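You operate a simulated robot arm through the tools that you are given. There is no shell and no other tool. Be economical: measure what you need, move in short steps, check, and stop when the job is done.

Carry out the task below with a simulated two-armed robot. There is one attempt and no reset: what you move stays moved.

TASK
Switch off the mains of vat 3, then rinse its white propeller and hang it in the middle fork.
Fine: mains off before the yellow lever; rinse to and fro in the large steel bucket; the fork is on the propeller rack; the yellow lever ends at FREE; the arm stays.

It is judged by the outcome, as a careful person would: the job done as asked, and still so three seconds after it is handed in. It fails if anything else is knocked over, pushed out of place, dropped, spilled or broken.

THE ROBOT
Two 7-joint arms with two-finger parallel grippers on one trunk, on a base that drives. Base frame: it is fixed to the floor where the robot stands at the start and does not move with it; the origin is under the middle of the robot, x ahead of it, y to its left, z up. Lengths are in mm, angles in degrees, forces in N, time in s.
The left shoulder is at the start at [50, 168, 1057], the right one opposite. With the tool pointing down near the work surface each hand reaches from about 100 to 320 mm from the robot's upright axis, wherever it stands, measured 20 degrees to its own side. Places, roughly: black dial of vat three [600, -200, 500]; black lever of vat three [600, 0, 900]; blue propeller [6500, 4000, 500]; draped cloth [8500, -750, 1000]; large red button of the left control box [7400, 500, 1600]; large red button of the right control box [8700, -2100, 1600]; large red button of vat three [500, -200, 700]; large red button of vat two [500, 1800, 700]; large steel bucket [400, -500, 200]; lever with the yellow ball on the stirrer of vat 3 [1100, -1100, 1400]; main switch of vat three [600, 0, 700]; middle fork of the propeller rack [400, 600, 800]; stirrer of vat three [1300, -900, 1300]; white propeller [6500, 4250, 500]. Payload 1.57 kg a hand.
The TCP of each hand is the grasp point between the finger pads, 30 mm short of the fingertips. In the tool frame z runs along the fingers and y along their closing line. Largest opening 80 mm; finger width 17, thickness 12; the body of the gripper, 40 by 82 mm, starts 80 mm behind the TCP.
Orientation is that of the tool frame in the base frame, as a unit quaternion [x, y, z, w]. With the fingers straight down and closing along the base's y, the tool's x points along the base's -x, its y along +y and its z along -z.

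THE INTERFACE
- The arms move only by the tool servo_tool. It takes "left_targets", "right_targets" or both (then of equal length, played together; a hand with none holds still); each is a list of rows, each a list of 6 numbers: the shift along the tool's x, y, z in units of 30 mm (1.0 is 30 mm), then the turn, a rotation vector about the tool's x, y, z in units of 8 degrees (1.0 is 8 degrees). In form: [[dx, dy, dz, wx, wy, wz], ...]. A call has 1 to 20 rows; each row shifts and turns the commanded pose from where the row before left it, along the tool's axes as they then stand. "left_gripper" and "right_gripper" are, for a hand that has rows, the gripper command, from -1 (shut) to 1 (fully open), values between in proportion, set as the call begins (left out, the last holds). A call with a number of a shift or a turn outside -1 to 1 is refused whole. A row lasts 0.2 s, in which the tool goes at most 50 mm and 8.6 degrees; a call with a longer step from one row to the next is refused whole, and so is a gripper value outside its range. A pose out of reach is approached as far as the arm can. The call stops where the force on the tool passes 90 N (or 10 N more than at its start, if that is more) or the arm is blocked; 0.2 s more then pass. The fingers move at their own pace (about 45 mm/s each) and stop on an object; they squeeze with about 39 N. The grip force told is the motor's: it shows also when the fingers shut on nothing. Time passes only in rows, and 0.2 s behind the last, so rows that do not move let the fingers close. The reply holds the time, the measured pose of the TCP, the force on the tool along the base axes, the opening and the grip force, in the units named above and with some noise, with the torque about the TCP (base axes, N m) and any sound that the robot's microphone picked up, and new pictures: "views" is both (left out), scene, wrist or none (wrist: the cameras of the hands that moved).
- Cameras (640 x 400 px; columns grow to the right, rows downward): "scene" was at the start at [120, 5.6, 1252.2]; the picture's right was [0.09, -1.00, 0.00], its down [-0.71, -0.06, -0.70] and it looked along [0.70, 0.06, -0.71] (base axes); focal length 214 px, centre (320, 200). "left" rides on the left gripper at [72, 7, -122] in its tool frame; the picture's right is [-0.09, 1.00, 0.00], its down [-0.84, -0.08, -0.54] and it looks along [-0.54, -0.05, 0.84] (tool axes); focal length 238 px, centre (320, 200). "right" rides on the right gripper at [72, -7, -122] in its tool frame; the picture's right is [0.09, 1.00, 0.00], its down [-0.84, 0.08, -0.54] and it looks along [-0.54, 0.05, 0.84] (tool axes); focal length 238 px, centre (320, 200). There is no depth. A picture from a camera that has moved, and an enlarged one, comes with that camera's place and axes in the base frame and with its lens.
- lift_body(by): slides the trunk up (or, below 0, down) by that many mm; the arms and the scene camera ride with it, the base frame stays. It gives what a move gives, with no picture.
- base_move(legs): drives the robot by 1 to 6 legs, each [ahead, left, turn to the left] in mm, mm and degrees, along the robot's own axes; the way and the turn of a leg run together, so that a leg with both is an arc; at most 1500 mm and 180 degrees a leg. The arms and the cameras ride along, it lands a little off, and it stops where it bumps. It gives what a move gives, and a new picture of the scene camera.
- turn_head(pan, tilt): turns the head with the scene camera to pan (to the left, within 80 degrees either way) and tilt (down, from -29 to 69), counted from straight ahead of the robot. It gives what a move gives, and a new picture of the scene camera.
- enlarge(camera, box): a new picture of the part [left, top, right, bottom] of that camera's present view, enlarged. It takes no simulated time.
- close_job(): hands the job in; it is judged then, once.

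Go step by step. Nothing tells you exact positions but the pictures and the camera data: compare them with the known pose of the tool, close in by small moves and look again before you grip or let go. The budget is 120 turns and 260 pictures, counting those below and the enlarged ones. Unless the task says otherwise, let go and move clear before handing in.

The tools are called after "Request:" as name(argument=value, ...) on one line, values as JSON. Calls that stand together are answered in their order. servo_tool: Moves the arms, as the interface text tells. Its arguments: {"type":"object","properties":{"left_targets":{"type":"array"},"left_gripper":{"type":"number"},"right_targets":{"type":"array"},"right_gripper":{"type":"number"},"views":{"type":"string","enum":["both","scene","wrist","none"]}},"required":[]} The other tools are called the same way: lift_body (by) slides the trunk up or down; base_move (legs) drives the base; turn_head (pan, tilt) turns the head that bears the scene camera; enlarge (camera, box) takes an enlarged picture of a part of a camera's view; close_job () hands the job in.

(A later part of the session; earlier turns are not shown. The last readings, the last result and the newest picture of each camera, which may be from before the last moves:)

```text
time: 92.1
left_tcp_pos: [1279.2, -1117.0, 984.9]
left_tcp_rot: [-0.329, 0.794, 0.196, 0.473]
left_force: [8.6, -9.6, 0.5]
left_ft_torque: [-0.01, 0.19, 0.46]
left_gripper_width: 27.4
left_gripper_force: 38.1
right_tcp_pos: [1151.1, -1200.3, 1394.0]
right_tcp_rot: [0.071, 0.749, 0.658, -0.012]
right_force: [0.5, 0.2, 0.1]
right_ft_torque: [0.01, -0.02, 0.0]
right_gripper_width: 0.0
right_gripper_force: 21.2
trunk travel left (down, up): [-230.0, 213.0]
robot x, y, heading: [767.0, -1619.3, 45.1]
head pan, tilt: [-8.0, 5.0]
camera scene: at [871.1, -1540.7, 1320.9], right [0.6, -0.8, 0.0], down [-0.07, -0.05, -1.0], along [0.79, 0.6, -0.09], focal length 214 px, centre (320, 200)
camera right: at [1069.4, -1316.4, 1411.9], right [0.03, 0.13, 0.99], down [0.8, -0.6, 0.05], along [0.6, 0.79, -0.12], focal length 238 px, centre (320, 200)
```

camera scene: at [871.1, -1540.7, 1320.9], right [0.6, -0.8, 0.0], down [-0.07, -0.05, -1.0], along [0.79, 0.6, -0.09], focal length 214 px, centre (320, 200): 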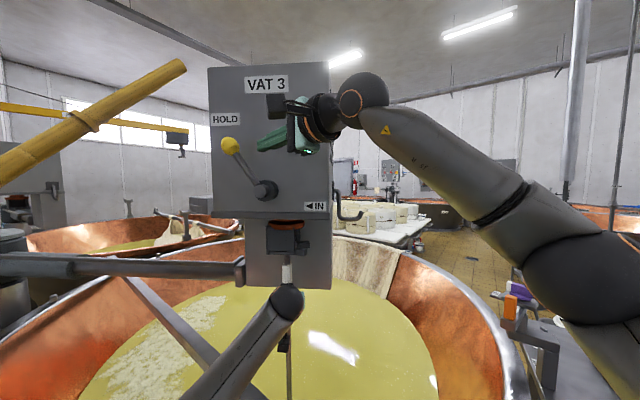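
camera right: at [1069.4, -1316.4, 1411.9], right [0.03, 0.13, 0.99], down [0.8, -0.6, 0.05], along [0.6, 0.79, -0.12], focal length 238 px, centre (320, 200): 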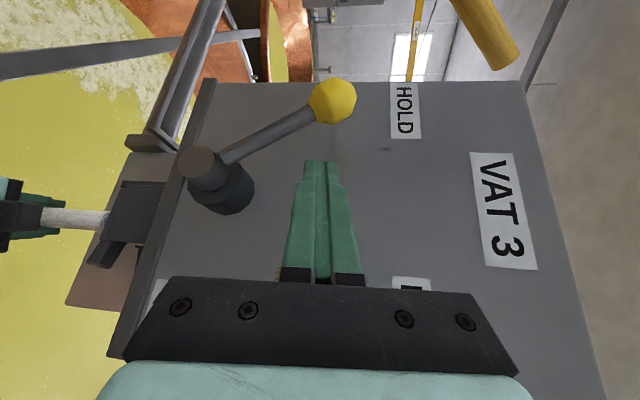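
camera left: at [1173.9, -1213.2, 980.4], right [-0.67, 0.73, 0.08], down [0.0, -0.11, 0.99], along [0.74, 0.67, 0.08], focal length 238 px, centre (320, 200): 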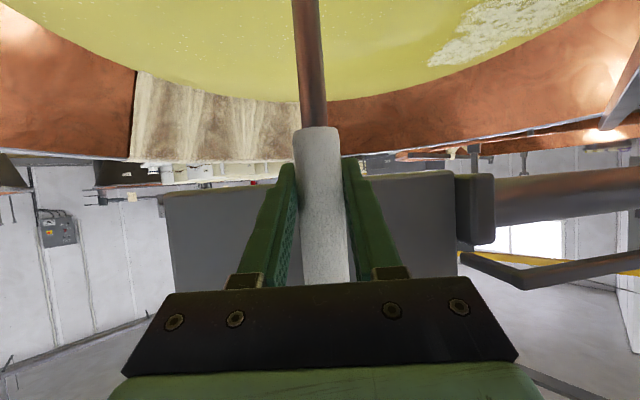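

The finger slid past in front of the ball. I return to its left and go in deeper this time (face of the box is 46 mm behind the ball centre).

Request:
servo_tool(right_targets=[[0, 0, -1, 0, 0, 0], [0.95, 0, 0, 0, 0, 0], [0.95, 0, 0, 0, 0, 0], [0.95, 0, 0, 0, 0, 0], [0, 0.12, 0.87, 0, 0, 0], [0, 0.12, 0.87, 0, 0, 0], [0, 0.12, 0.87, 0, 0, 0], [0, 0.12, 0.87, 0, 0, 0], [0, 0.12, 0.87, 0, 0, 0]])

```text
time: 94.1
left_tcp_pos: [1278.7, -1116.5, 986.0]
left_tcp_rot: [-0.33, 0.793, 0.197, 0.472]
left_force: [10.1, -9.8, 0.1]
left_ft_torque: [0.03, 0.17, 0.51]
left_gripper_width: 27.3
left_gripper_force: 37.9
right_tcp_pos: [1074.5, -1110.6, 1409.8]
right_tcp_rot: [0.071, 0.749, 0.659, -0.013]
right_force: [-0.3, -0.1, 0.0]
right_ft_torque: [-0.03, 0.0, -0.02]
right_gripper_width: 0.0
right_gripper_force: 21.0
right hand out of reach, approached as far as the arm can: row 9
trunk travel left (down, up): [-230.0, 213.0]
robot x, y, heading: [766.9, -1624.7, 45.2]
head pan, tilt: [-8.0, 5.0]
camera scene: at [871.2, -1541.1, 1320.8], right [0.6, -0.8, 0.0], down [-0.07, -0.05, -1.0], along [0.79, 0.6, -0.09], focal length 214 px, centre (320, 200)
camera right: at [993.0, -1225.6, 1426.7], right [0.03, 0.13, 0.99], down [0.8, -0.6, 0.05], along [0.6, 0.79, -0.12], focal length 238 px, centre (320, 200)
```

scene: 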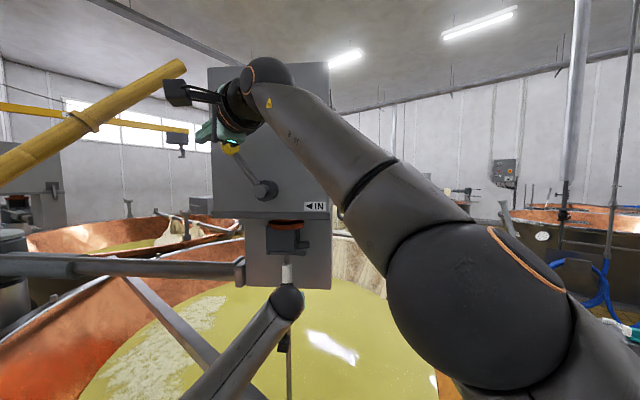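
right: 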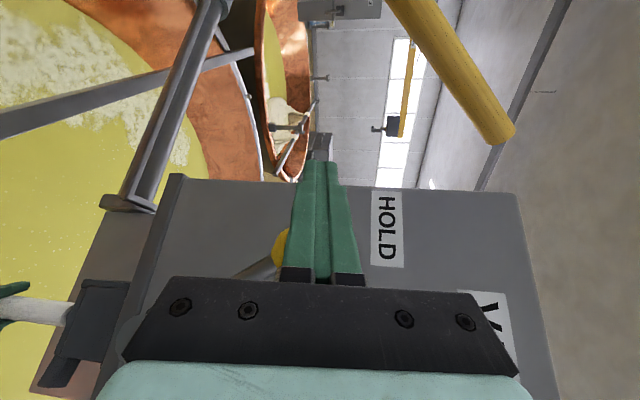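

The finger is now left of the ball and well past it. I push right along the face.

Request:
servo_tool(right_targets=[[-0.5, -0.25, 0, 0, 0, 0], [-0.64, 0, -0.5, 0, 0, 0], [-0.64, 0, -0.55, 0, 0, 0], [-0.64, 0, -0.55, 0, 0, 0], [-0.64, 0, -0.55, 0, 0, 0], [-0.64, 0, -0.55, 0, 0, 0]])

```text
time: 95.5
left_tcp_pos: [1273.2, -1115.4, 989.0]
left_tcp_rot: [-0.33, 0.791, 0.197, 0.475]
left_force: [1.9, -2.0, -5.4]
left_ft_torque: [0.26, 0.27, -0.01]
left_gripper_width: 27.8
left_gripper_force: 38.0
right_tcp_pos: [1156.7, -1199.0, 1400.5]
right_tcp_rot: [0.06, 0.752, 0.656, -0.017]
right_force: [-39.2, -18.9, -8.5]
right_ft_torque: [0.18, 0.03, -0.3]
right_gripper_width: 0.2
right_gripper_force: 20.9
trunk travel left (down, up): [-230.0, 213.0]
robot x, y, heading: [765.7, -1619.9, 45.1]
head pan, tilt: [-8.0, 5.0]
camera scene: at [863.9, -1542.4, 1321.2], right [0.6, -0.8, 0.0], down [-0.06, -0.05, -1.0], along [0.79, 0.6, -0.08], focal length 214 px, centre (320, 200)
camera right: at [1078.0, -1316.2, 1418.8], right [0.02, 0.14, 0.99], down [0.81, -0.58, 0.07], along [0.59, 0.8, -0.12], focal length 238 px, centre (320, 200)
```

scene: 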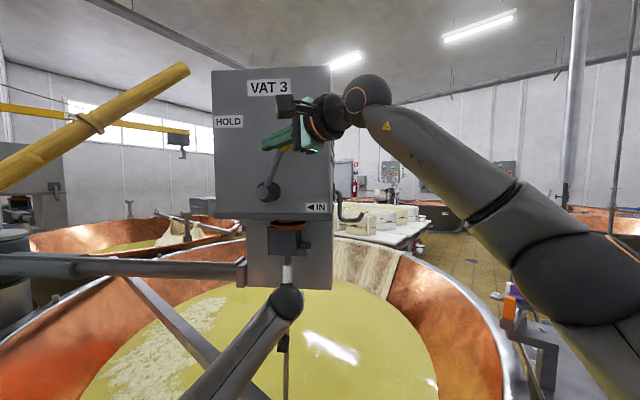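
right: 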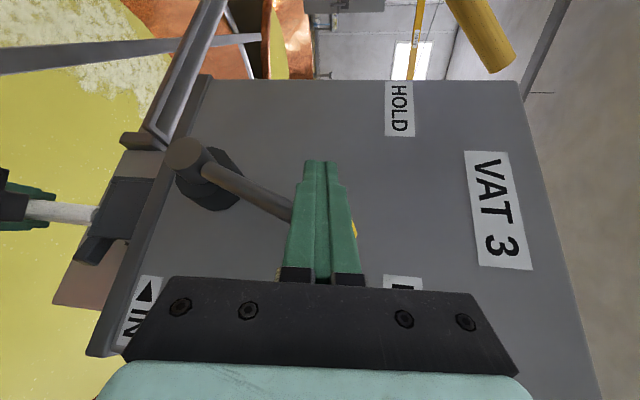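

The lever has swung past the middle. I continue to push toward FREE.

Request:
servo_tool(right_targets=[[-0.55, -0.1, -0.5, 0, 0, 0], [-0.55, -0.1, -0.5, 0, 0, 0], [-0.55, -0.1, -0.5, 0, 0, 0]])

```text
time: 96.5
left_tcp_pos: [1274.9, -1114.5, 984.8]
left_tcp_rot: [-0.331, 0.793, 0.195, 0.473]
left_force: [8.4, -7.5, -2.3]
left_ft_torque: [0.2, 0.35, 0.04]
left_gripper_width: 28.3
left_gripper_force: 38.9
right_tcp_pos: [1168.2, -1235.4, 1394.2]
right_tcp_rot: [0.028, 0.753, 0.657, -0.035]
right_force: [-23.9, 5.4, 1.5]
right_ft_torque: [0.3, 0.1, 0.33]
right_gripper_width: 0.0
right_gripper_force: 21.4
trunk travel left (down, up): [-230.0, 213.0]
robot x, y, heading: [769.7, -1620.6, 45.3]
head pan, tilt: [-8.0, 5.0]
stopped in row 3 (right hand): the arm was blocked; the commanded pose is now the measured one
camera scene: at [866.3, -1538.2, 1321.2], right [0.61, -0.8, 0.0], down [-0.07, -0.05, -1.0], along [0.79, 0.6, -0.09], focal length 214 px, centre (320, 200)
camera right: at [1097.5, -1357.6, 1410.7], right [0.0, 0.13, 0.99], down [0.85, -0.52, 0.07], along [0.53, 0.84, -0.11], focal length 238 px, centre (320, 200)
```

scene: 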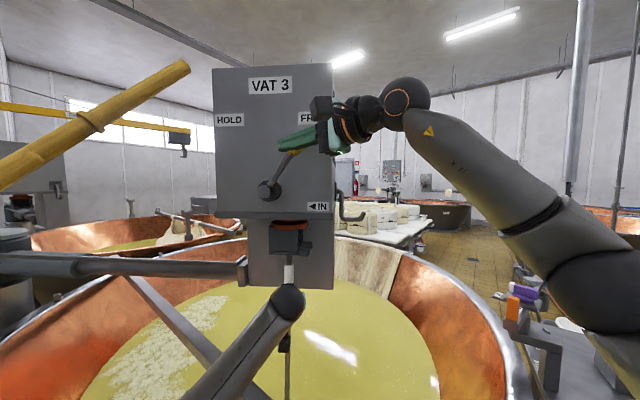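
right: 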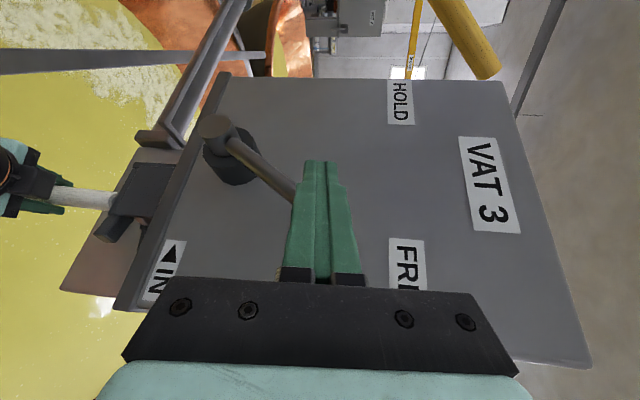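

The lever leans right at its stop (FREE). I withdraw the right hand and check the lever.

Request:
servo_tool(right_targets=[[0.5, 0, 0, 0, 0, 0], [0.2, 0, -1, 0, 0, 0], [0, 0, -1, 0, 0, 0], [0, 0, -1, 0, 0, 0], [-0.7, 0, -1, 0, 0, 0], [-0.7, 0, -1, 0, 0, 0], [-0.9, 0, -0.8, 0, 0, 0], [-0.9, 0, 0, 0, 0, 0], [-0.9, 0, 0, 0, 0, 0], [-0.9, 0, 0, 0, 0, 0]])

Request:
enlarge(camera="scene", box=[190, 60, 390, 310])

```text
time: 98.7
left_tcp_pos: [1276.6, -1114.3, 985.8]
left_tcp_rot: [-0.332, 0.792, 0.198, 0.472]
left_force: [8.7, -4.1, 9.2]
left_ft_torque: [0.24, 0.91, 0.13]
left_gripper_width: 27.8
left_gripper_force: 38.1
right_tcp_pos: [1311.1, -1413.2, 1403.0]
right_tcp_rot: [0.038, 0.752, 0.657, -0.03]
right_force: [-0.6, -0.5, 0.2]
right_ft_torque: [-0.01, 0.01, 0.0]
right_gripper_width: 0.2
right_gripper_force: 20.9
trunk travel left (down, up): [-230.0, 213.0]
robot x, y, heading: [770.1, -1619.7, 45.0]
head pan, tilt: [-8.0, 5.0]
camera scene: at [869.8, -1540.0, 1321.0], right [0.61, -0.8, 0.0], down [-0.07, -0.05, -1.0], along [0.79, 0.6, -0.09], focal length 214 px, centre (320, 200)
camera right: at [1238.2, -1533.9, 1419.4], right [0.01, 0.14, 0.99], down [0.84, -0.54, 0.07], along [0.55, 0.83, -0.12], focal length 238 px, centre (320, 200)
```

scene: 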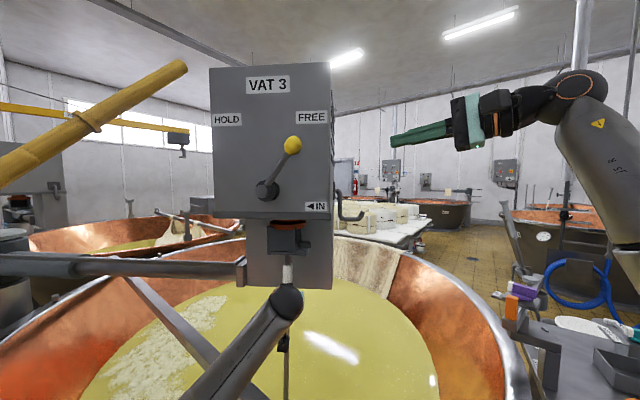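
right: 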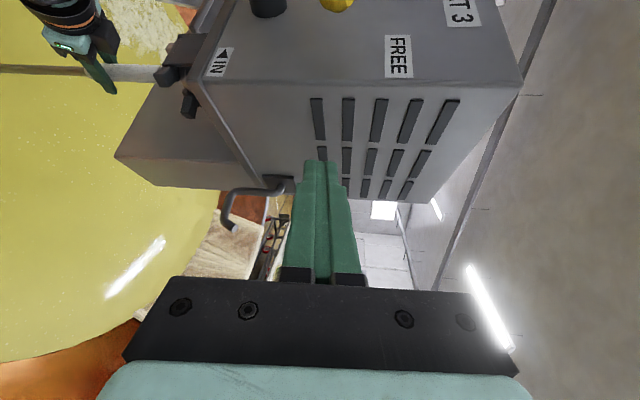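

```text
1.60 times, centred on (290, 185) of scene
camera zoom: at [869.8, -1540.0, 1321.0], right [0.61, -0.8, 0.0], down [-0.07, -0.05, -1.0], along [0.79, 0.6, -0.09], focal length 343 px, centre (368, 224)
```

zoom: 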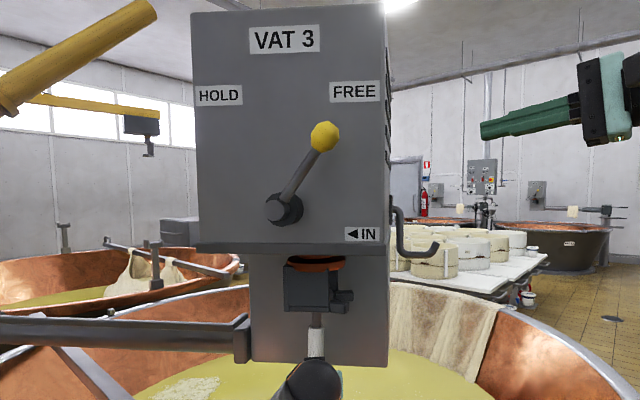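

The yellow lever stands at FREE. Now I lift the propeller a few mm and slide it to the right out of the chuck fork.

Request:
servo_tool(left_targets=[[-0.12, 0, -0.06, 0, 0, 0], [0, -0.5, 0, 0, 0, 0], [0, -0.5, 0, 0, 0, 0], [0, -0.5, 0, 0, 0, 0]], views="wrist")

Request:
enlarge(camera="scene", box=[230, 200, 390, 300])

```text
time: 99.7
left_tcp_pos: [1309.1, -1149.0, 992.0]
left_tcp_rot: [-0.329, 0.793, 0.197, 0.474]
left_force: [-3.7, 0.2, 4.8]
left_ft_torque: [-0.27, -0.38, -0.06]
left_gripper_width: 30.1
left_gripper_force: 39.4
right_tcp_pos: [1310.7, -1413.9, 1403.7]
right_tcp_rot: [0.039, 0.753, 0.657, -0.03]
right_force: [0.7, 0.0, -0.7]
right_ft_torque: [0.04, 0.02, 0.06]
right_gripper_width: 0.0
right_gripper_force: 20.6
trunk travel left (down, up): [-230.0, 213.0]
robot x, y, heading: [767.9, -1620.6, 45.1]
head pan, tilt: [-8.0, 5.0]
camera left: at [1204.7, -1244.9, 986.5], right [-0.67, 0.73, 0.08], down [0.0, -0.11, 0.99], along [0.74, 0.67, 0.08], focal length 238 px, centre (320, 200)
```

left: 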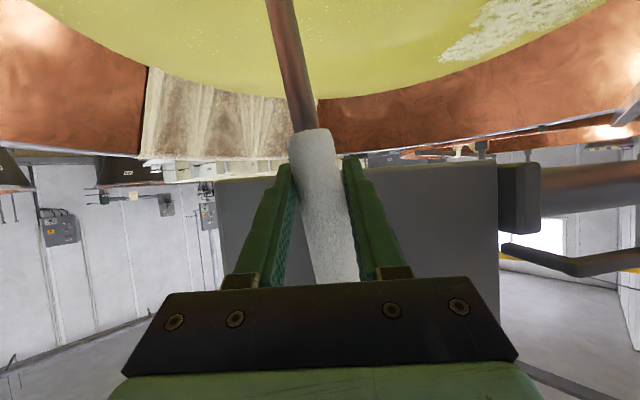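

```text
4.00 times, centred on (310, 250) of scene
camera zoom: at [869.7, -1540.5, 1321.1], right [0.6, -0.8, 0.0], down [-0.07, -0.05, -1.0], along [0.79, 0.6, -0.09], focal length 858 px, centre (360, 0)
```

zoom: 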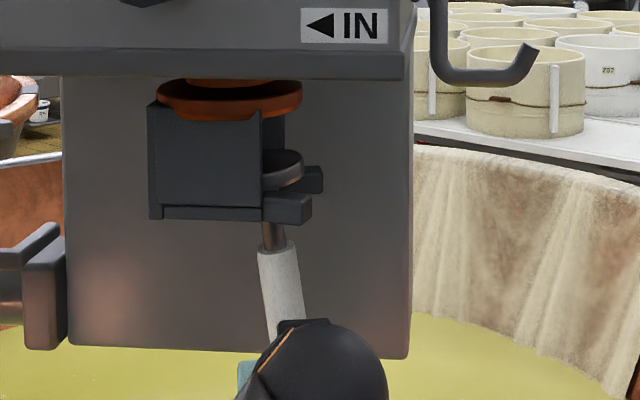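

The head is sliding out along the fork, tilted a little. I continue to the right with a slight lift.

Request:
servo_tool(left_targets=[[-0.06, -0.4, -0.03, 0, 0, 0], [-0.04, -0.5, -0.02, 0, 0, 0], [0, -0.5, 0, 0, 0, 0]], views="none")

Request:
enlarge(camera="scene", box=[230, 200, 390, 300])

```text
time: 100.5
left_tcp_pos: [1337.3, -1178.6, 993.1]
left_tcp_rot: [-0.33, 0.793, 0.193, 0.474]
left_force: [0.0, -1.0, -2.2]
left_ft_torque: [-0.01, -0.47, 0.05]
left_gripper_width: 28.6
left_gripper_force: 38.8
left hand out of reach, approached as far as the arm can: row 3
right_tcp_pos: [1311.0, -1413.2, 1403.0]
right_tcp_rot: [0.04, 0.753, 0.656, -0.031]
right_force: [-0.4, -0.1, 0.4]
right_ft_torque: [0.03, -0.01, 0.01]
right_gripper_width: 0.0
right_gripper_force: 20.9
trunk travel left (down, up): [-230.0, 213.0]
robot x, y, heading: [765.0, -1625.6, 45.2]
head pan, tilt: [-8.0, 5.0]
```

```text
4.00 times, centred on (310, 250) of scene
camera zoom: at [870.1, -1539.7, 1320.8], right [0.6, -0.8, 0.0], down [-0.07, -0.05, -1.0], along [0.79, 0.6, -0.09], focal length 858 px, centre (360, 0)
```

zoom: 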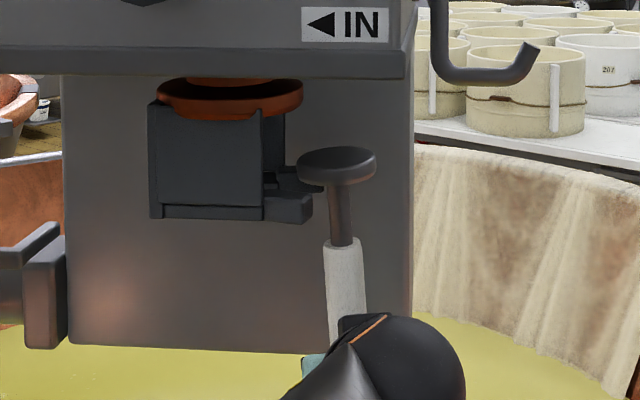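

The head has come out of the fork. I lift by 15 mm with the trunk and shift the base 50 mm right for full clearance.

Request:
lift_body(by=15)

Request:
base_move(legs=[[0, -50, 0]])

Request:
enlarge(camera="scene", box=[230, 200, 390, 300])

```text
time: 101.1
left_tcp_pos: [1334.5, -1174.5, 1006.1]
left_tcp_rot: [-0.33, 0.794, 0.197, 0.472]
left_force: [-0.3, -0.1, -5.4]
left_ft_torque: [0.03, -0.01, 0.01]
left_gripper_width: 27.5
left_gripper_force: 38.5
right_tcp_pos: [1312.1, -1411.8, 1417.2]
right_tcp_rot: [0.039, 0.753, 0.656, -0.032]
right_force: [0.2, 0.0, -0.3]
right_ft_torque: [0.03, -0.03, 0.01]
right_gripper_width: 0.0
right_gripper_force: 20.9
trunk travel left (down, up): [-245.0, 198.0]
robot x, y, heading: [766.6, -1618.6, 45.3]
head pan, tilt: [-8.0, 5.0]
```

```text
time: 102.2
left_tcp_pos: [1369.5, -1207.7, 1005.7]
left_tcp_rot: [-0.329, 0.794, 0.196, 0.472]
left_force: [0.7, 0.0, -5.1]
left_ft_torque: [-0.03, -0.02, -0.01]
left_gripper_width: 27.7
left_gripper_force: 38.2
right_tcp_pos: [1346.8, -1446.0, 1416.1]
right_tcp_rot: [0.039, 0.753, 0.656, -0.032]
right_force: [0.3, 0.4, -0.3]
right_ft_torque: [0.03, -0.02, 0.03]
right_gripper_width: 0.0
right_gripper_force: 21.2
trunk travel left (down, up): [-245.0, 198.0]
robot x, y, heading: [803.7, -1657.2, 45.2]
head pan, tilt: [-8.0, 5.0]
camera scene: at [905.0, -1573.2, 1335.8], right [0.61, -0.8, 0.0], down [-0.07, -0.05, -1.0], along [0.79, 0.6, -0.09], focal length 214 px, centre (320, 200)
```

scene: 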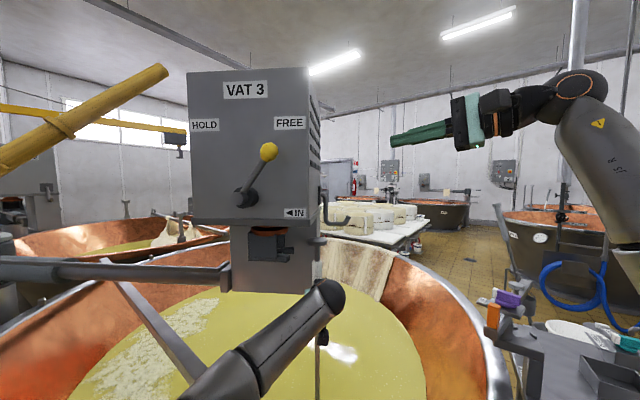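

```text
4.00 times, centred on (310, 250) of scene
camera zoom: at [905.0, -1573.2, 1335.8], right [0.61, -0.8, 0.0], down [-0.07, -0.05, -1.0], along [0.79, 0.6, -0.09], focal length 858 px, centre (360, 0)
```

zoom: 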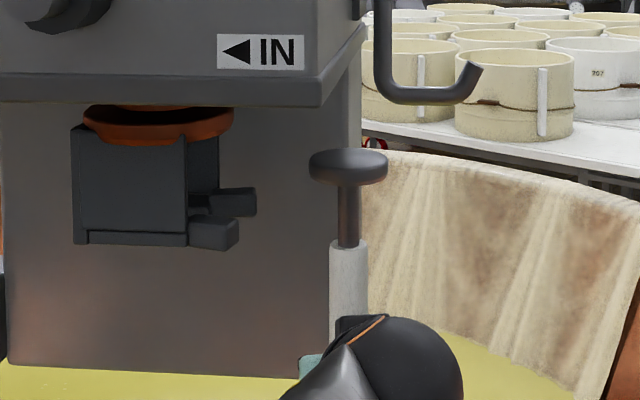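

The propeller hangs free (about 5 N). I raise it 65 mm with the trunk, then draw it back toward me from under the box.

Request:
lift_body(by=65)

Request:
servo_tool(left_targets=[[-0.4, 0, -0.75, 0, 0, 0], [-0.4, 0, -0.75, 0, 0, 0], [-0.45, 0, -0.75, 0, 0, 0], [-0.45, 0, -0.75, 0, 0, 0]])

```text
time: 103.3
left_tcp_pos: [1369.8, -1208.2, 1067.5]
left_tcp_rot: [-0.33, 0.796, 0.194, 0.469]
left_force: [-2.4, -1.9, -20.7]
left_ft_torque: [0.26, -0.35, 0.06]
left_gripper_width: 27.3
left_gripper_force: 38.2
right_tcp_pos: [1347.5, -1445.0, 1481.2]
right_tcp_rot: [0.039, 0.754, 0.655, -0.032]
right_force: [0.2, 0.1, -1.1]
right_ft_torque: [0.0, 0.01, -0.01]
right_gripper_width: 0.0
right_gripper_force: 21.5
trunk travel left (down, up): [-310.0, 133.0]
robot x, y, heading: [801.9, -1655.1, 45.4]
head pan, tilt: [-8.0, 5.0]
```

```text
time: 104.3
left_tcp_pos: [1332.7, -1244.6, 1149.9]
left_tcp_rot: [-0.333, 0.798, 0.192, 0.464]
left_force: [2.2, 1.5, -32.2]
left_ft_torque: [-0.28, -0.38, -0.07]
left_gripper_width: 27.5
left_gripper_force: 37.9
right_tcp_pos: [1347.5, -1443.3, 1480.7]
right_tcp_rot: [0.04, 0.754, 0.655, -0.033]
right_force: [-0.5, -0.1, 0.3]
right_ft_torque: [0.01, 0.01, 0.03]
right_gripper_width: 0.0
right_gripper_force: 21.2
trunk travel left (down, up): [-310.0, 133.0]
robot x, y, heading: [806.8, -1651.8, 45.1]
head pan, tilt: [-8.0, 5.0]
camera scene: at [907.7, -1570.6, 1400.4], right [0.61, -0.8, 0.0], down [-0.07, -0.06, -1.0], along [0.79, 0.6, -0.09], focal length 214 px, centre (320, 200)
camera left: at [1227.9, -1341.2, 1147.7], right [-0.67, 0.73, 0.08], down [0.01, -0.09, 1.0], along [0.74, 0.67, 0.05], focal length 238 px, centre (320, 200)
```

scene: 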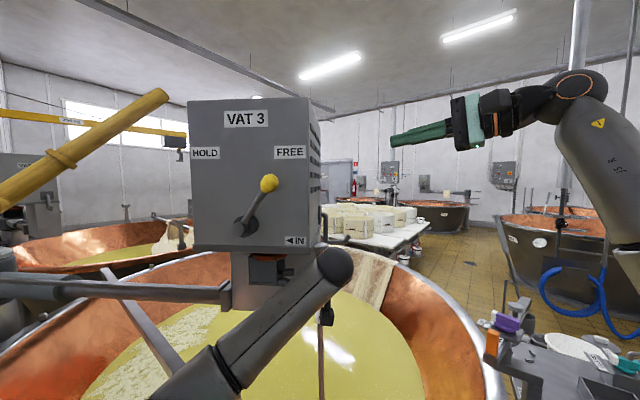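
left: 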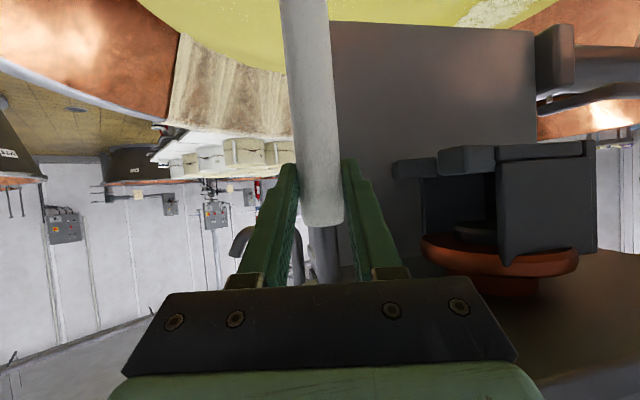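

The head caught under the box and the grip slipped up the handle (now near its top, still held). I lower 30 mm to relieve it and look.

Request:
servo_tool(left_targets=[[0.44, 0, 0.23, 0, 0, 0], [0.44, 0, 0.23, 0, 0, 0]], views="wrist")

Request:
turn_head(pan=-10, tilt=30)

Request:
enlarge(camera="scene", box=[200, 100, 440, 250])

```text
time: 104.9
left_tcp_pos: [1330.3, -1246.4, 1130.5]
left_tcp_rot: [-0.33, 0.793, 0.197, 0.473]
left_force: [0.1, -0.2, -6.8]
left_ft_torque: [0.16, -0.12, 0.01]
left_gripper_width: 27.4
left_gripper_force: 37.9
right_tcp_pos: [1346.0, -1446.2, 1482.2]
right_tcp_rot: [0.039, 0.754, 0.655, -0.032]
right_force: [-0.2, 0.0, 0.3]
right_ft_torque: [-0.01, -0.02, 0.0]
right_gripper_width: 0.0
right_gripper_force: 21.1
trunk travel left (down, up): [-310.0, 133.0]
robot x, y, heading: [803.5, -1655.0, 45.4]
head pan, tilt: [-8.0, 5.0]
camera left: at [1225.8, -1343.1, 1125.7], right [-0.67, 0.73, 0.08], down [0.0, -0.11, 0.99], along [0.74, 0.67, 0.08], focal length 238 px, centre (320, 200)
```

left: 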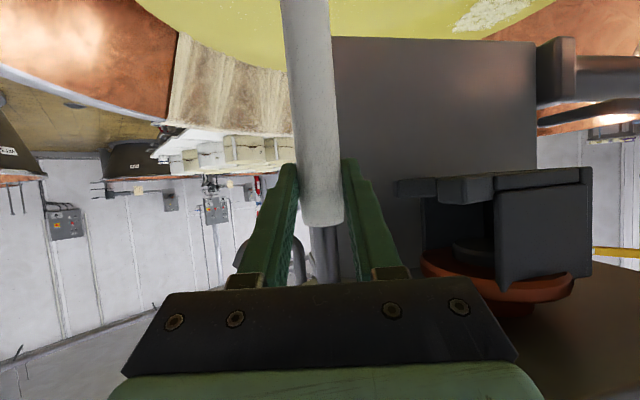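

```text
time: 105.8
left_tcp_pos: [1330.2, -1247.1, 1130.4]
left_tcp_rot: [-0.329, 0.794, 0.196, 0.472]
left_force: [0.8, 0.1, -5.8]
left_ft_torque: [0.1, -0.11, -0.01]
left_gripper_width: 27.1
left_gripper_force: 38.3
right_tcp_pos: [1345.9, -1446.3, 1482.8]
right_tcp_rot: [0.039, 0.753, 0.656, -0.032]
right_force: [-0.1, 0.0, 0.2]
right_ft_torque: [0.0, -0.02, -0.01]
right_gripper_width: 0.0
right_gripper_force: 21.3
trunk travel left (down, up): [-310.0, 133.0]
robot x, y, heading: [806.4, -1652.4, 45.4]
head pan, tilt: [-10.0, 30.0]
camera scene: at [905.6, -1576.3, 1360.4], right [0.58, -0.82, 0.0], down [-0.41, -0.29, -0.87], along [0.71, 0.5, -0.5], focal length 214 px, centre (320, 200)
```

scene: 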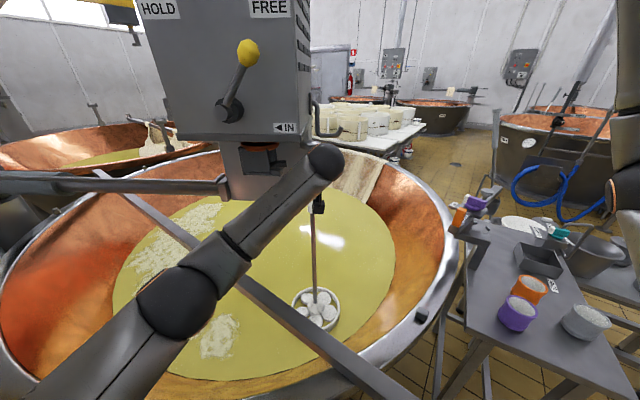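

```text
2.67 times, centred on (320, 175) of scene
camera zoom: at [905.6, -1576.3, 1360.4], right [0.58, -0.82, 0.0], down [-0.41, -0.29, -0.87], along [0.71, 0.5, -0.5], focal length 572 px, centre (320, 267)
```

zoom: 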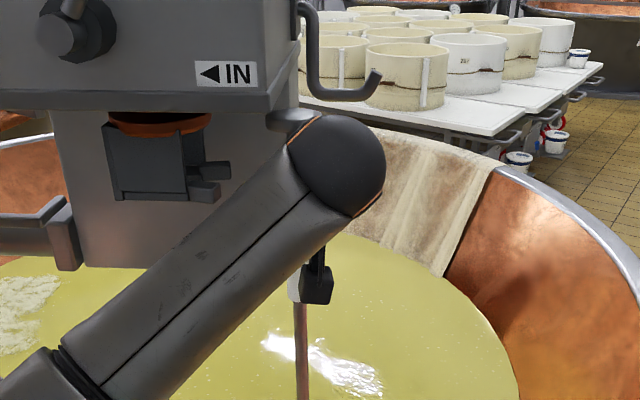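

The disc is already at the surface and the grip is firm. I draw it straight back 90 mm clear of the box, then raise the trunk fully.

Request:
servo_tool(left_targets=[[0.35, 0, -0.66, 0, 0, 0], [0.35, 0, -0.66, 0, 0, 0], [0.35, 0, -0.66, 0, 0, 0], [0.35, 0, -0.66, 0, 0, 0]], views="scene")

Request:
enlarge(camera="scene", box=[200, 80, 440, 230])

```text
time: 106.8
left_tcp_pos: [1266.4, -1310.1, 1131.4]
left_tcp_rot: [-0.329, 0.793, 0.197, 0.473]
left_force: [1.3, 1.9, -4.4]
left_ft_torque: [0.92, -0.57, 0.02]
left_gripper_width: 27.4
left_gripper_force: 37.9
right_tcp_pos: [1345.2, -1446.6, 1483.8]
right_tcp_rot: [0.038, 0.753, 0.656, -0.032]
right_force: [-1.6, -0.9, 0.5]
right_ft_torque: [0.0, 0.03, 0.04]
right_gripper_width: 0.2
right_gripper_force: 21.3
trunk travel left (down, up): [-310.0, 133.0]
robot x, y, heading: [803.7, -1654.6, 45.4]
head pan, tilt: [-10.0, 30.0]
camera scene: at [905.4, -1576.5, 1360.5], right [0.58, -0.82, 0.0], down [-0.41, -0.29, -0.87], along [0.71, 0.5, -0.5], focal length 214 px, centre (320, 200)
```

scene: 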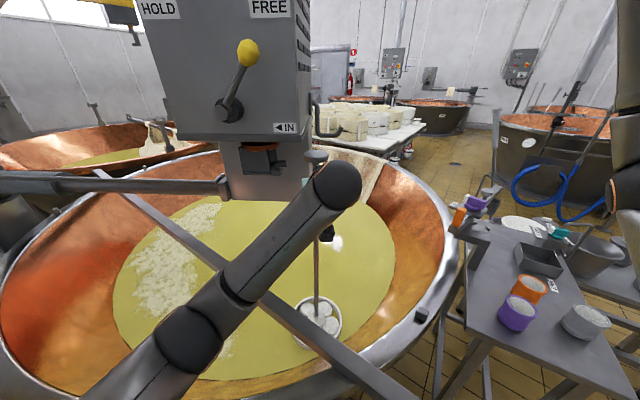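

```text
2.67 times, centred on (320, 155) of scene
camera zoom: at [905.4, -1576.5, 1360.5], right [0.58, -0.82, 0.0], down [-0.41, -0.29, -0.87], along [0.71, 0.5, -0.5], focal length 572 px, centre (320, 320)
```

zoom: 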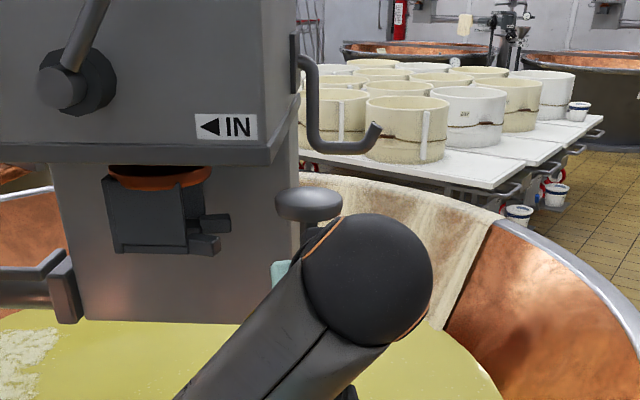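

Head is clear of the box. I lift the trunk 130 mm, watching the force.

Request:
lift_body(by=130)

Request:
turn_head(pan=-10, tilt=35)

```text
time: 108.3
left_tcp_pos: [1266.8, -1310.5, 1259.6]
left_tcp_rot: [-0.329, 0.794, 0.196, 0.472]
left_force: [0.4, -0.1, -7.1]
left_ft_torque: [-0.08, 0.05, 0.02]
left_gripper_width: 27.4
left_gripper_force: 37.7
right_tcp_pos: [1344.9, -1445.8, 1612.2]
right_tcp_rot: [0.039, 0.753, 0.656, -0.032]
right_force: [-0.3, -0.4, -0.1]
right_ft_torque: [-0.03, -0.01, 0.02]
right_gripper_width: 0.1
right_gripper_force: 21.9
trunk travel left (down, up): [-440.0, 3.0]
robot x, y, heading: [804.0, -1656.4, 45.0]
head pan, tilt: [-10.0, 30.0]
```

```text
time: 109.0
left_tcp_pos: [1266.8, -1311.4, 1260.1]
left_tcp_rot: [-0.329, 0.794, 0.196, 0.472]
left_force: [0.2, -0.9, -7.5]
left_ft_torque: [-0.11, 0.1, -0.01]
left_gripper_width: 27.5
left_gripper_force: 37.6
right_tcp_pos: [1345.8, -1446.2, 1611.9]
right_tcp_rot: [0.039, 0.753, 0.656, -0.031]
right_force: [0.3, 0.1, 0.1]
right_ft_torque: [-0.01, -0.01, 0.03]
right_gripper_width: 0.1
right_gripper_force: 21.0
trunk travel left (down, up): [-440.0, 3.0]
robot x, y, heading: [807.4, -1655.5, 45.3]
head pan, tilt: [-10.0, 35.0]
camera scene: at [903.7, -1577.6, 1482.6], right [0.58, -0.82, 0.0], down [-0.47, -0.33, -0.82], along [0.67, 0.47, -0.57], focal length 214 px, centre (320, 200)
```

scene: 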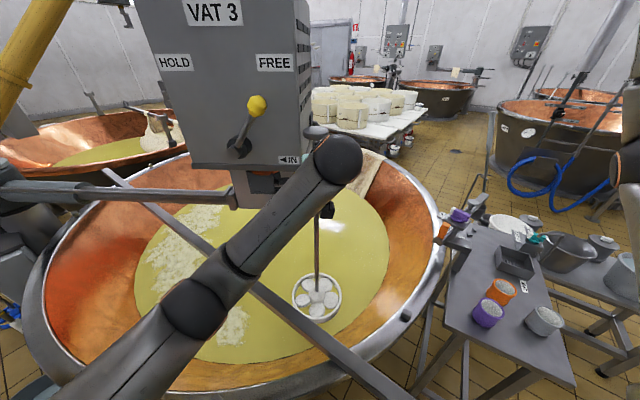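

It hangs freely at 0.7 kg. I raise the left hand 270 mm and move the right hand further away at the same time.

Request:
servo_tool(left_targets=[[-0.4, 0, -0.22, 0, 0, 0], [-0.4, 0, -0.22, 0, 0, 0], [-0.883, 0, -0.47, 0, 0, 0], [-0.883, 0, -0.47, 0, 0, 0], [-0.883, 0, -0.47, 0, 0, 0], [-0.883, 0, -0.47, 0, 0, 0], [-0.883, 0, -0.47, 0, 0, 0], [-0.883, 0, -0.47, 0, 0, 0], [-0.883, 0, -0.47, 0, 0, 0], [-0.883, 0, -0.47, 0, 0, 0]], right_targets=[[-0.6, 0, -0.8, 0, 0, 0], [-0.6, 0, -0.8, 0, 0, 0], [-0.6, 0, -0.8, 0, 0, 0], [-0.6, 0, -0.8, 0, 0, 0], [-0.6, 0, -0.8, 0, 0, 0], [0, 0, 0, 0, 0, 0], [0, 0, 0, 0, 0, 0], [0, 0, 0, 0, 0, 0], [0, 0, 0, 0, 0, 0], [0, 0, 0, 0, 0, 0]], views="scene")

```text
time: 111.2
left_tcp_pos: [1266.6, -1307.1, 1507.0]
left_tcp_rot: [-0.331, 0.793, 0.195, 0.473]
left_force: [0.6, 0.5, -7.2]
left_ft_torque: [0.09, 0.09, 0.01]
left_gripper_width: 27.4
left_gripper_force: 37.8
left hand out of reach, approached as far as the arm can: row 10
right_tcp_pos: [1436.0, -1565.1, 1619.6]
right_tcp_rot: [0.039, 0.754, 0.655, -0.031]
right_force: [0.5, 0.1, 0.2]
right_ft_torque: [-0.01, -0.01, 0.04]
right_gripper_width: 0.1
right_gripper_force: 21.5
trunk travel left (down, up): [-440.0, 3.0]
robot x, y, heading: [805.2, -1656.6, 45.4]
head pan, tilt: [-10.0, 35.0]
camera scene: at [904.0, -1577.1, 1482.5], right [0.58, -0.82, 0.0], down [-0.47, -0.33, -0.82], along [0.67, 0.47, -0.57], focal length 214 px, centre (320, 200)
```

scene: 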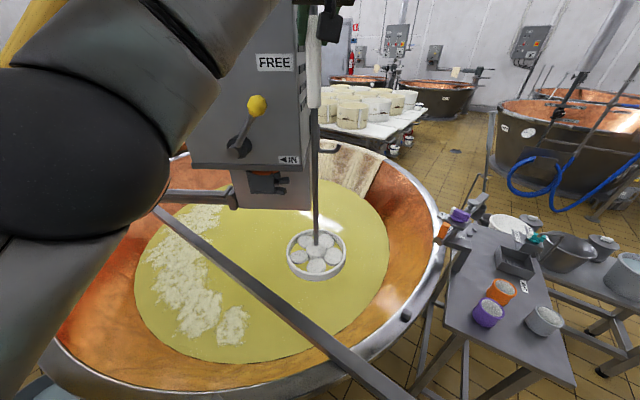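

The disc hangs at roughly z 935; I want more margin over the rail. I flatten the hand's pitch by 16° and lift further.

Request:
servo_tool(left_targets=[[0, 0, 0, 0, -0.5, 0], [0, 0, 0, 0, -0.5, 0], [0, 0, 0, 0, -0.5, 0], [0, 0, 0, 0, -0.5, 0], [-0.6, 0, -0.13, 0, 0, 0], [-0.6, 0, -0.13, 0, 0, 0], [-0.6, 0, -0.13, 0, 0, 0], [-0.6, 0, -0.13, 0, 0, 0]], views="both")

```text
time: 113.0
left_tcp_pos: [1266.0, -1302.3, 1581.6]
left_tcp_rot: [-0.304, 0.719, 0.24, 0.577]
left_force: [-3.6, -2.9, -6.2]
left_ft_torque: [-0.71, 0.48, 0.06]
left_gripper_width: 27.3
left_gripper_force: 38.0
right_tcp_pos: [1434.5, -1566.7, 1619.5]
right_tcp_rot: [0.039, 0.753, 0.656, -0.032]
right_force: [0.5, 0.6, 0.6]
right_ft_torque: [0.01, -0.02, 0.0]
right_gripper_width: 0.0
right_gripper_force: 20.9
trunk travel left (down, up): [-440.0, 3.0]
robot x, y, heading: [802.6, -1656.6, 45.4]
head pan, tilt: [-10.0, 35.0]
camera scene: at [903.1, -1577.5, 1482.6], right [0.58, -0.82, 0.0], down [-0.47, -0.33, -0.82], along [0.67, 0.47, -0.57], focal length 214 px, centre (320, 200)
camera left: at [1166.5, -1394.0, 1537.9], right [-0.7, 0.71, 0.08], down [-0.19, -0.3, 0.94], along [0.69, 0.64, 0.34], focal length 238 px, centre (320, 200)
```

scene: 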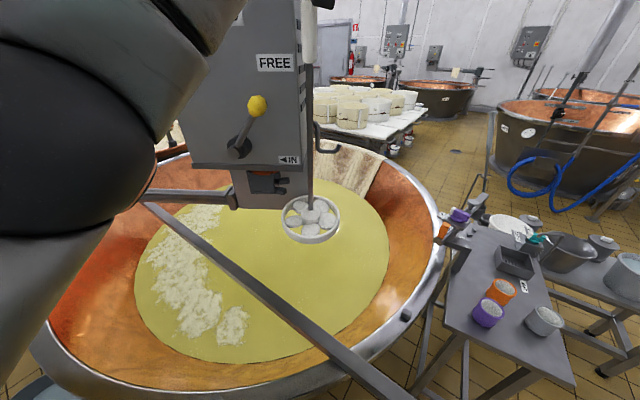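
left: 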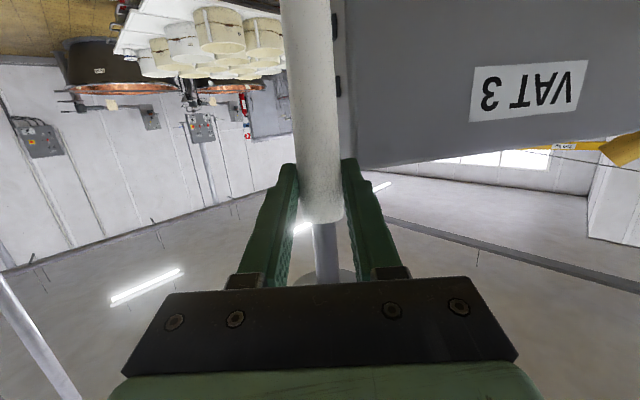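

Disc is well above the rail now. I ease back by hand 40 mm first to free the rod from the box edge, then drive straight back.

Request:
servo_tool(left_targets=[[0.1, 0, -0.65, 0, 0, 0], [0.1, 0, -0.65, 0, 0, 0], [0, 0, 0, 0, 0, 0]], views="scene")

Request:
base_move(legs=[[-450, 0, 0]])

```text
time: 113.8
left_tcp_pos: [1240.7, -1338.4, 1584.3]
left_tcp_rot: [-0.298, 0.72, 0.24, 0.578]
left_force: [-0.4, 0.8, -7.4]
left_ft_torque: [-0.42, 0.45, -0.04]
left_gripper_width: 27.1
left_gripper_force: 37.6
right_tcp_pos: [1435.4, -1566.3, 1618.8]
right_tcp_rot: [0.04, 0.752, 0.657, -0.032]
right_force: [-0.7, -0.5, 0.1]
right_ft_torque: [-0.02, 0.02, 0.0]
right_gripper_width: 0.0
right_gripper_force: 21.2
trunk travel left (down, up): [-440.0, 3.0]
robot x, y, heading: [802.3, -1658.8, 45.0]
head pan, tilt: [-10.0, 35.0]
camera scene: at [904.0, -1577.7, 1482.6], right [0.58, -0.82, 0.0], down [-0.47, -0.33, -0.82], along [0.67, 0.47, -0.57], focal length 214 px, centre (320, 200)
```

scene: 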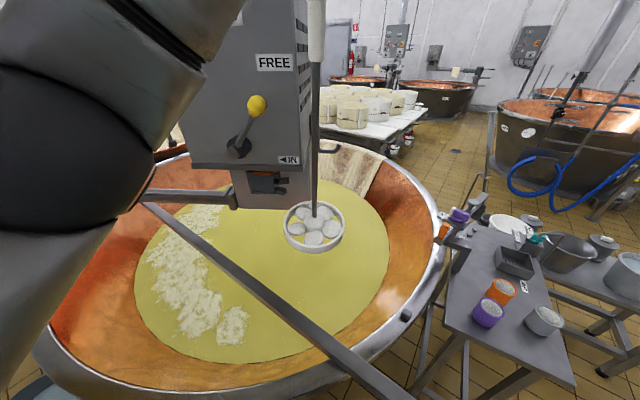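

```text
time: 116.5
left_tcp_pos: [923.5, -1654.9, 1583.2]
left_tcp_rot: [-0.299, 0.72, 0.241, 0.578]
left_force: [0.2, 0.1, -7.1]
left_ft_torque: [-0.47, 0.44, 0.0]
left_gripper_width: 27.3
left_gripper_force: 38.5
right_tcp_pos: [1117.9, -1886.2, 1619.2]
right_tcp_rot: [0.039, 0.753, 0.656, -0.031]
right_force: [0.3, -0.4, 0.2]
right_ft_torque: [-0.04, -0.01, 0.0]
right_gripper_width: 0.0
right_gripper_force: 21.9
trunk travel left (down, up): [-440.0, 3.0]
robot x, y, heading: [489.0, -1977.6, 45.4]
head pan, tilt: [-10.0, 35.0]
camera scene: at [587.5, -1896.8, 1482.6], right [0.58, -0.82, 0.0], down [-0.47, -0.33, -0.82], along [0.67, 0.47, -0.57], focal length 214 px, centre (320, 200)
```

scene: 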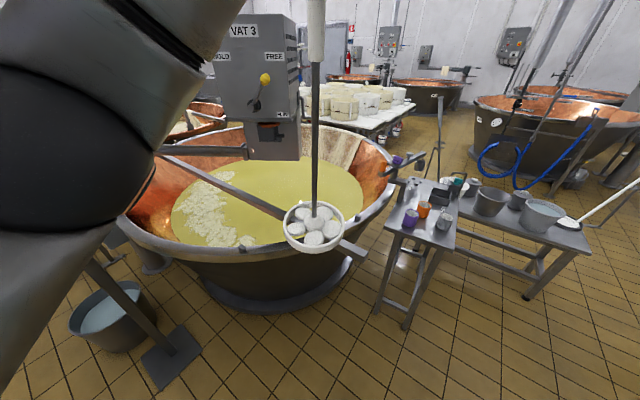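

The propeller is clear of the vat. I move the left hand to its own side and tuck the right hand, then drive round to the bucket near [420, -540].

Request:
servo_tool(left_targets=[[0, 0.5, 0, 0, 0, 0], [0, 0.8, 0, 0, 0, 0], [0, 0.8, 0, 0, 0, 0], [0, 0.8, 0, 0, 0, 0], [0, 0.8, 0, 0, 0, 0], [0, 0.8, 0, 0, 0, 0], [0, 0.8, 0, 0, 0, 0], [0, 0.5, 0, 0, 0, 0]], right_targets=[[0, 0, 0, 0, 0, 0], [0, 0, 0, 0, 0, 0], [0.95, -0.5, 0, 0, 0, 0], [0.95, -0.5, 0, 0, 0, 0], [0.95, -0.5, 0, 0, 0, 0], [0.95, -0.5, 0, 0, 0, 0], [0, -0.5, 0, 0, 0, 0], [0, 0, 0, 0, 0, 0]], views="scene")

```text
time: 118.3
left_tcp_pos: [799.3, -1531.7, 1583.5]
left_tcp_rot: [-0.3, 0.72, 0.24, 0.577]
left_force: [-1.7, -0.8, -7.5]
left_ft_torque: [-0.48, 0.43, -0.03]
left_gripper_width: 27.3
left_gripper_force: 37.9
right_tcp_pos: [997.9, -1893.1, 1557.5]
right_tcp_rot: [0.04, 0.754, 0.655, -0.032]
right_force: [0.0, 0.1, -0.3]
right_ft_torque: [-0.04, -0.04, -0.05]
right_gripper_width: 0.0
right_gripper_force: 21.7
trunk travel left (down, up): [-440.0, 3.0]
robot x, y, heading: [486.8, -1974.4, 45.3]
head pan, tilt: [-10.0, 35.0]
camera scene: at [587.0, -1896.0, 1482.6], right [0.58, -0.82, 0.0], down [-0.47, -0.33, -0.82], along [0.67, 0.47, -0.57], focal length 214 px, centre (320, 200)
```

scene: 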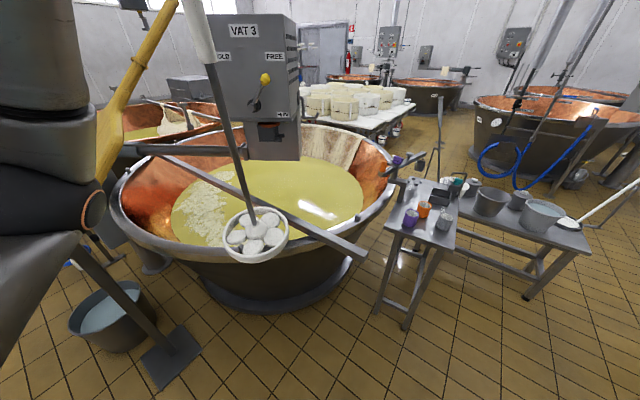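

Now I turn to face +x, back off, and strafe left to stand before the bucket.

Request:
base_move(legs=[[0, 0, -45], [-850, 0, 0], [0, 1330, 0]])

Request:
turn_head(pan=0, tilt=40)

```text
time: 136.3
left_tcp_pos: [184.4, -553.2, 1584.2]
left_tcp_rot: [0.001, 0.781, -0.001, 0.625]
left_force: [-0.2, -0.4, -7.0]
left_ft_torque: [0.0, 0.56, -0.01]
left_gripper_width: 27.5
left_gripper_force: 37.9
right_tcp_pos: [68.4, -947.7, 1557.6]
right_tcp_rot: [0.325, 0.681, 0.617, 0.223]
right_force: [0.0, -0.3, 0.7]
right_ft_torque: [0.01, 0.01, 0.01]
right_gripper_width: 0.2
right_gripper_force: 21.3
trunk travel left (down, up): [-440.0, 3.0]
robot x, y, heading: [-348.9, -642.4, 0.1]
head pan, tilt: [-10.0, 35.0]
camera scene: at [-223.1, -659.3, 1482.6], right [-0.17, -0.98, 0.0], down [-0.57, 0.1, -0.82], along [0.81, -0.14, -0.57], focal length 214 px, centre (320, 200)
```

scene: 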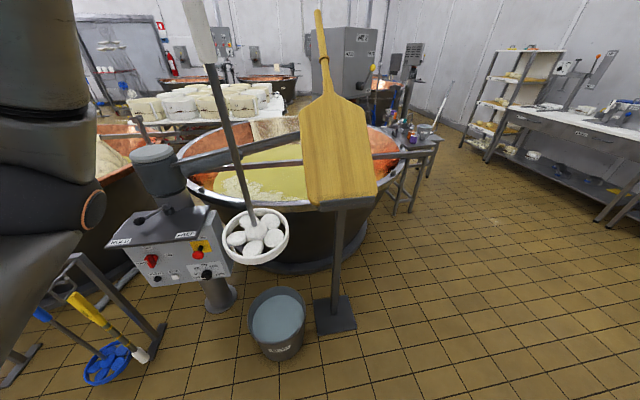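

```text
time: 137.1
left_tcp_pos: [185.6, -553.1, 1582.9]
left_tcp_rot: [0.001, 0.781, 0.0, 0.625]
left_force: [-0.9, 0.2, -6.7]
left_ft_torque: [0.0, 0.52, -0.02]
left_gripper_width: 27.3
left_gripper_force: 38.4
right_tcp_pos: [67.9, -948.7, 1556.4]
right_tcp_rot: [0.326, 0.68, 0.617, 0.223]
right_force: [0.0, 0.3, 0.8]
right_ft_torque: [0.04, -0.03, 0.01]
right_gripper_width: 0.0
right_gripper_force: 21.5
trunk travel left (down, up): [-440.0, 3.0]
robot x, y, heading: [-349.5, -642.5, -0.0]
head pan, tilt: [0.0, 40.0]
camera scene: at [-224.8, -644.1, 1475.0], right [0.0, -1.0, 0.0], down [-0.64, 0.0, -0.77], along [0.77, 0.0, -0.64], focal length 214 px, centre (320, 200)
```

scene: 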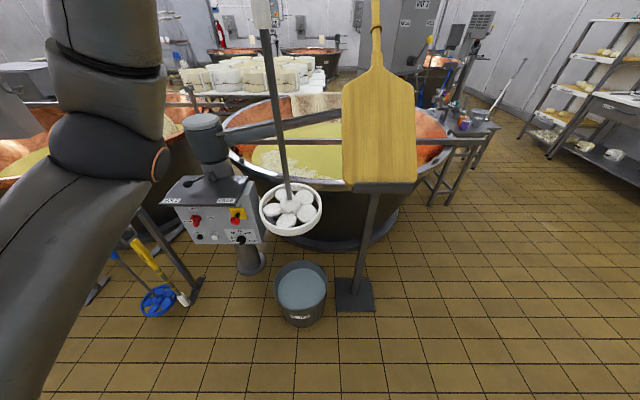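

Bucket water centre ≈ [420, -544]; the propeller is tilted 11° forward with the hand. I lower the trunk, then pitch the hand to set the rod upright.

Request:
lift_body(by=-400)

Request:
servo_tool(left_targets=[[0, 0, 0, 0, 0.5, 0], [0, 0, 0, 0, 0.5, 0], [0, 0, 0, 0, 0.5, 0], [0, 0, 0, 0, 0.5, 0]], views="both")

```text
time: 140.9
left_tcp_pos: [183.3, -552.5, 1183.8]
left_tcp_rot: [0.001, 0.781, -0.001, 0.625]
left_force: [0.0, -0.4, -6.5]
left_ft_torque: [-0.02, 0.55, -0.04]
left_gripper_width: 27.4
left_gripper_force: 37.7
right_tcp_pos: [66.5, -946.5, 1157.3]
right_tcp_rot: [0.326, 0.68, 0.617, 0.223]
right_force: [0.0, 0.4, 0.2]
right_ft_torque: [-0.03, 0.01, 0.02]
right_gripper_width: 0.1
right_gripper_force: 21.1
trunk travel left (down, up): [-40.0, 403.0]
robot x, y, heading: [-350.7, -641.4, -0.1]
head pan, tilt: [0.0, 40.0]
```

```text
time: 141.9
left_tcp_pos: [183.9, -552.9, 1184.3]
left_tcp_rot: [0.001, 0.86, 0.0, 0.511]
left_force: [0.2, -0.9, -7.2]
left_ft_torque: [-0.03, -0.55, 0.0]
left_gripper_width: 27.4
left_gripper_force: 38.1
right_tcp_pos: [67.8, -947.9, 1156.0]
right_tcp_rot: [0.325, 0.681, 0.618, 0.222]
right_force: [-0.3, 1.0, 0.1]
right_ft_torque: [-0.01, 0.03, -0.03]
right_gripper_width: 0.1
right_gripper_force: 21.2
trunk travel left (down, up): [-40.0, 403.0]
robot x, y, heading: [-349.2, -641.5, -0.0]
head pan, tilt: [0.0, 40.0]
camera scene: at [-225.3, -644.1, 1075.0], right [0.0, -1.0, 0.0], down [-0.64, 0.0, -0.77], along [0.77, 0.0, -0.64], focal length 214 px, centre (320, 200)
camera left: at [42.9, -547.1, 1179.7], right [0.05, 1.0, 0.08], down [-0.08, -0.08, 0.99], along [1.0, -0.05, 0.07], focal length 238 px, centre (320, 200)
```

scene: 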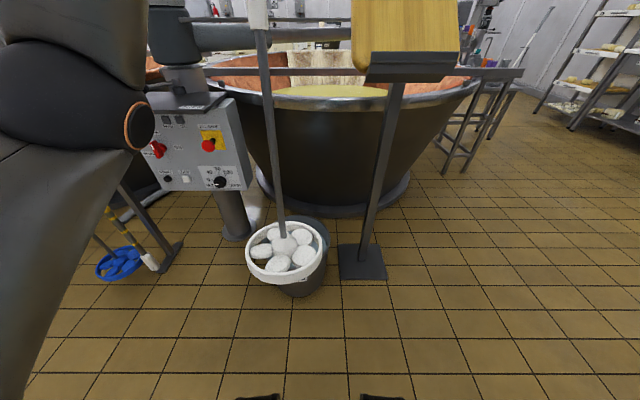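
left: 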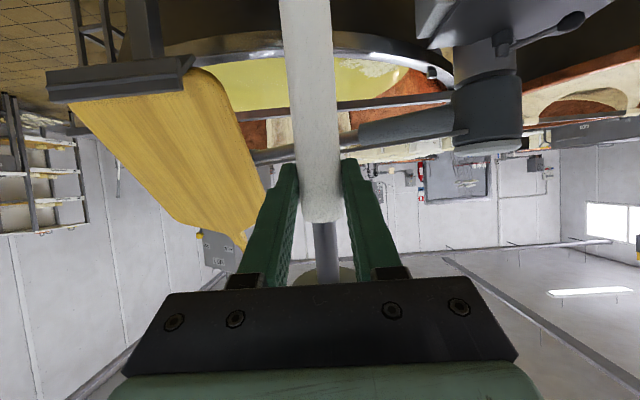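

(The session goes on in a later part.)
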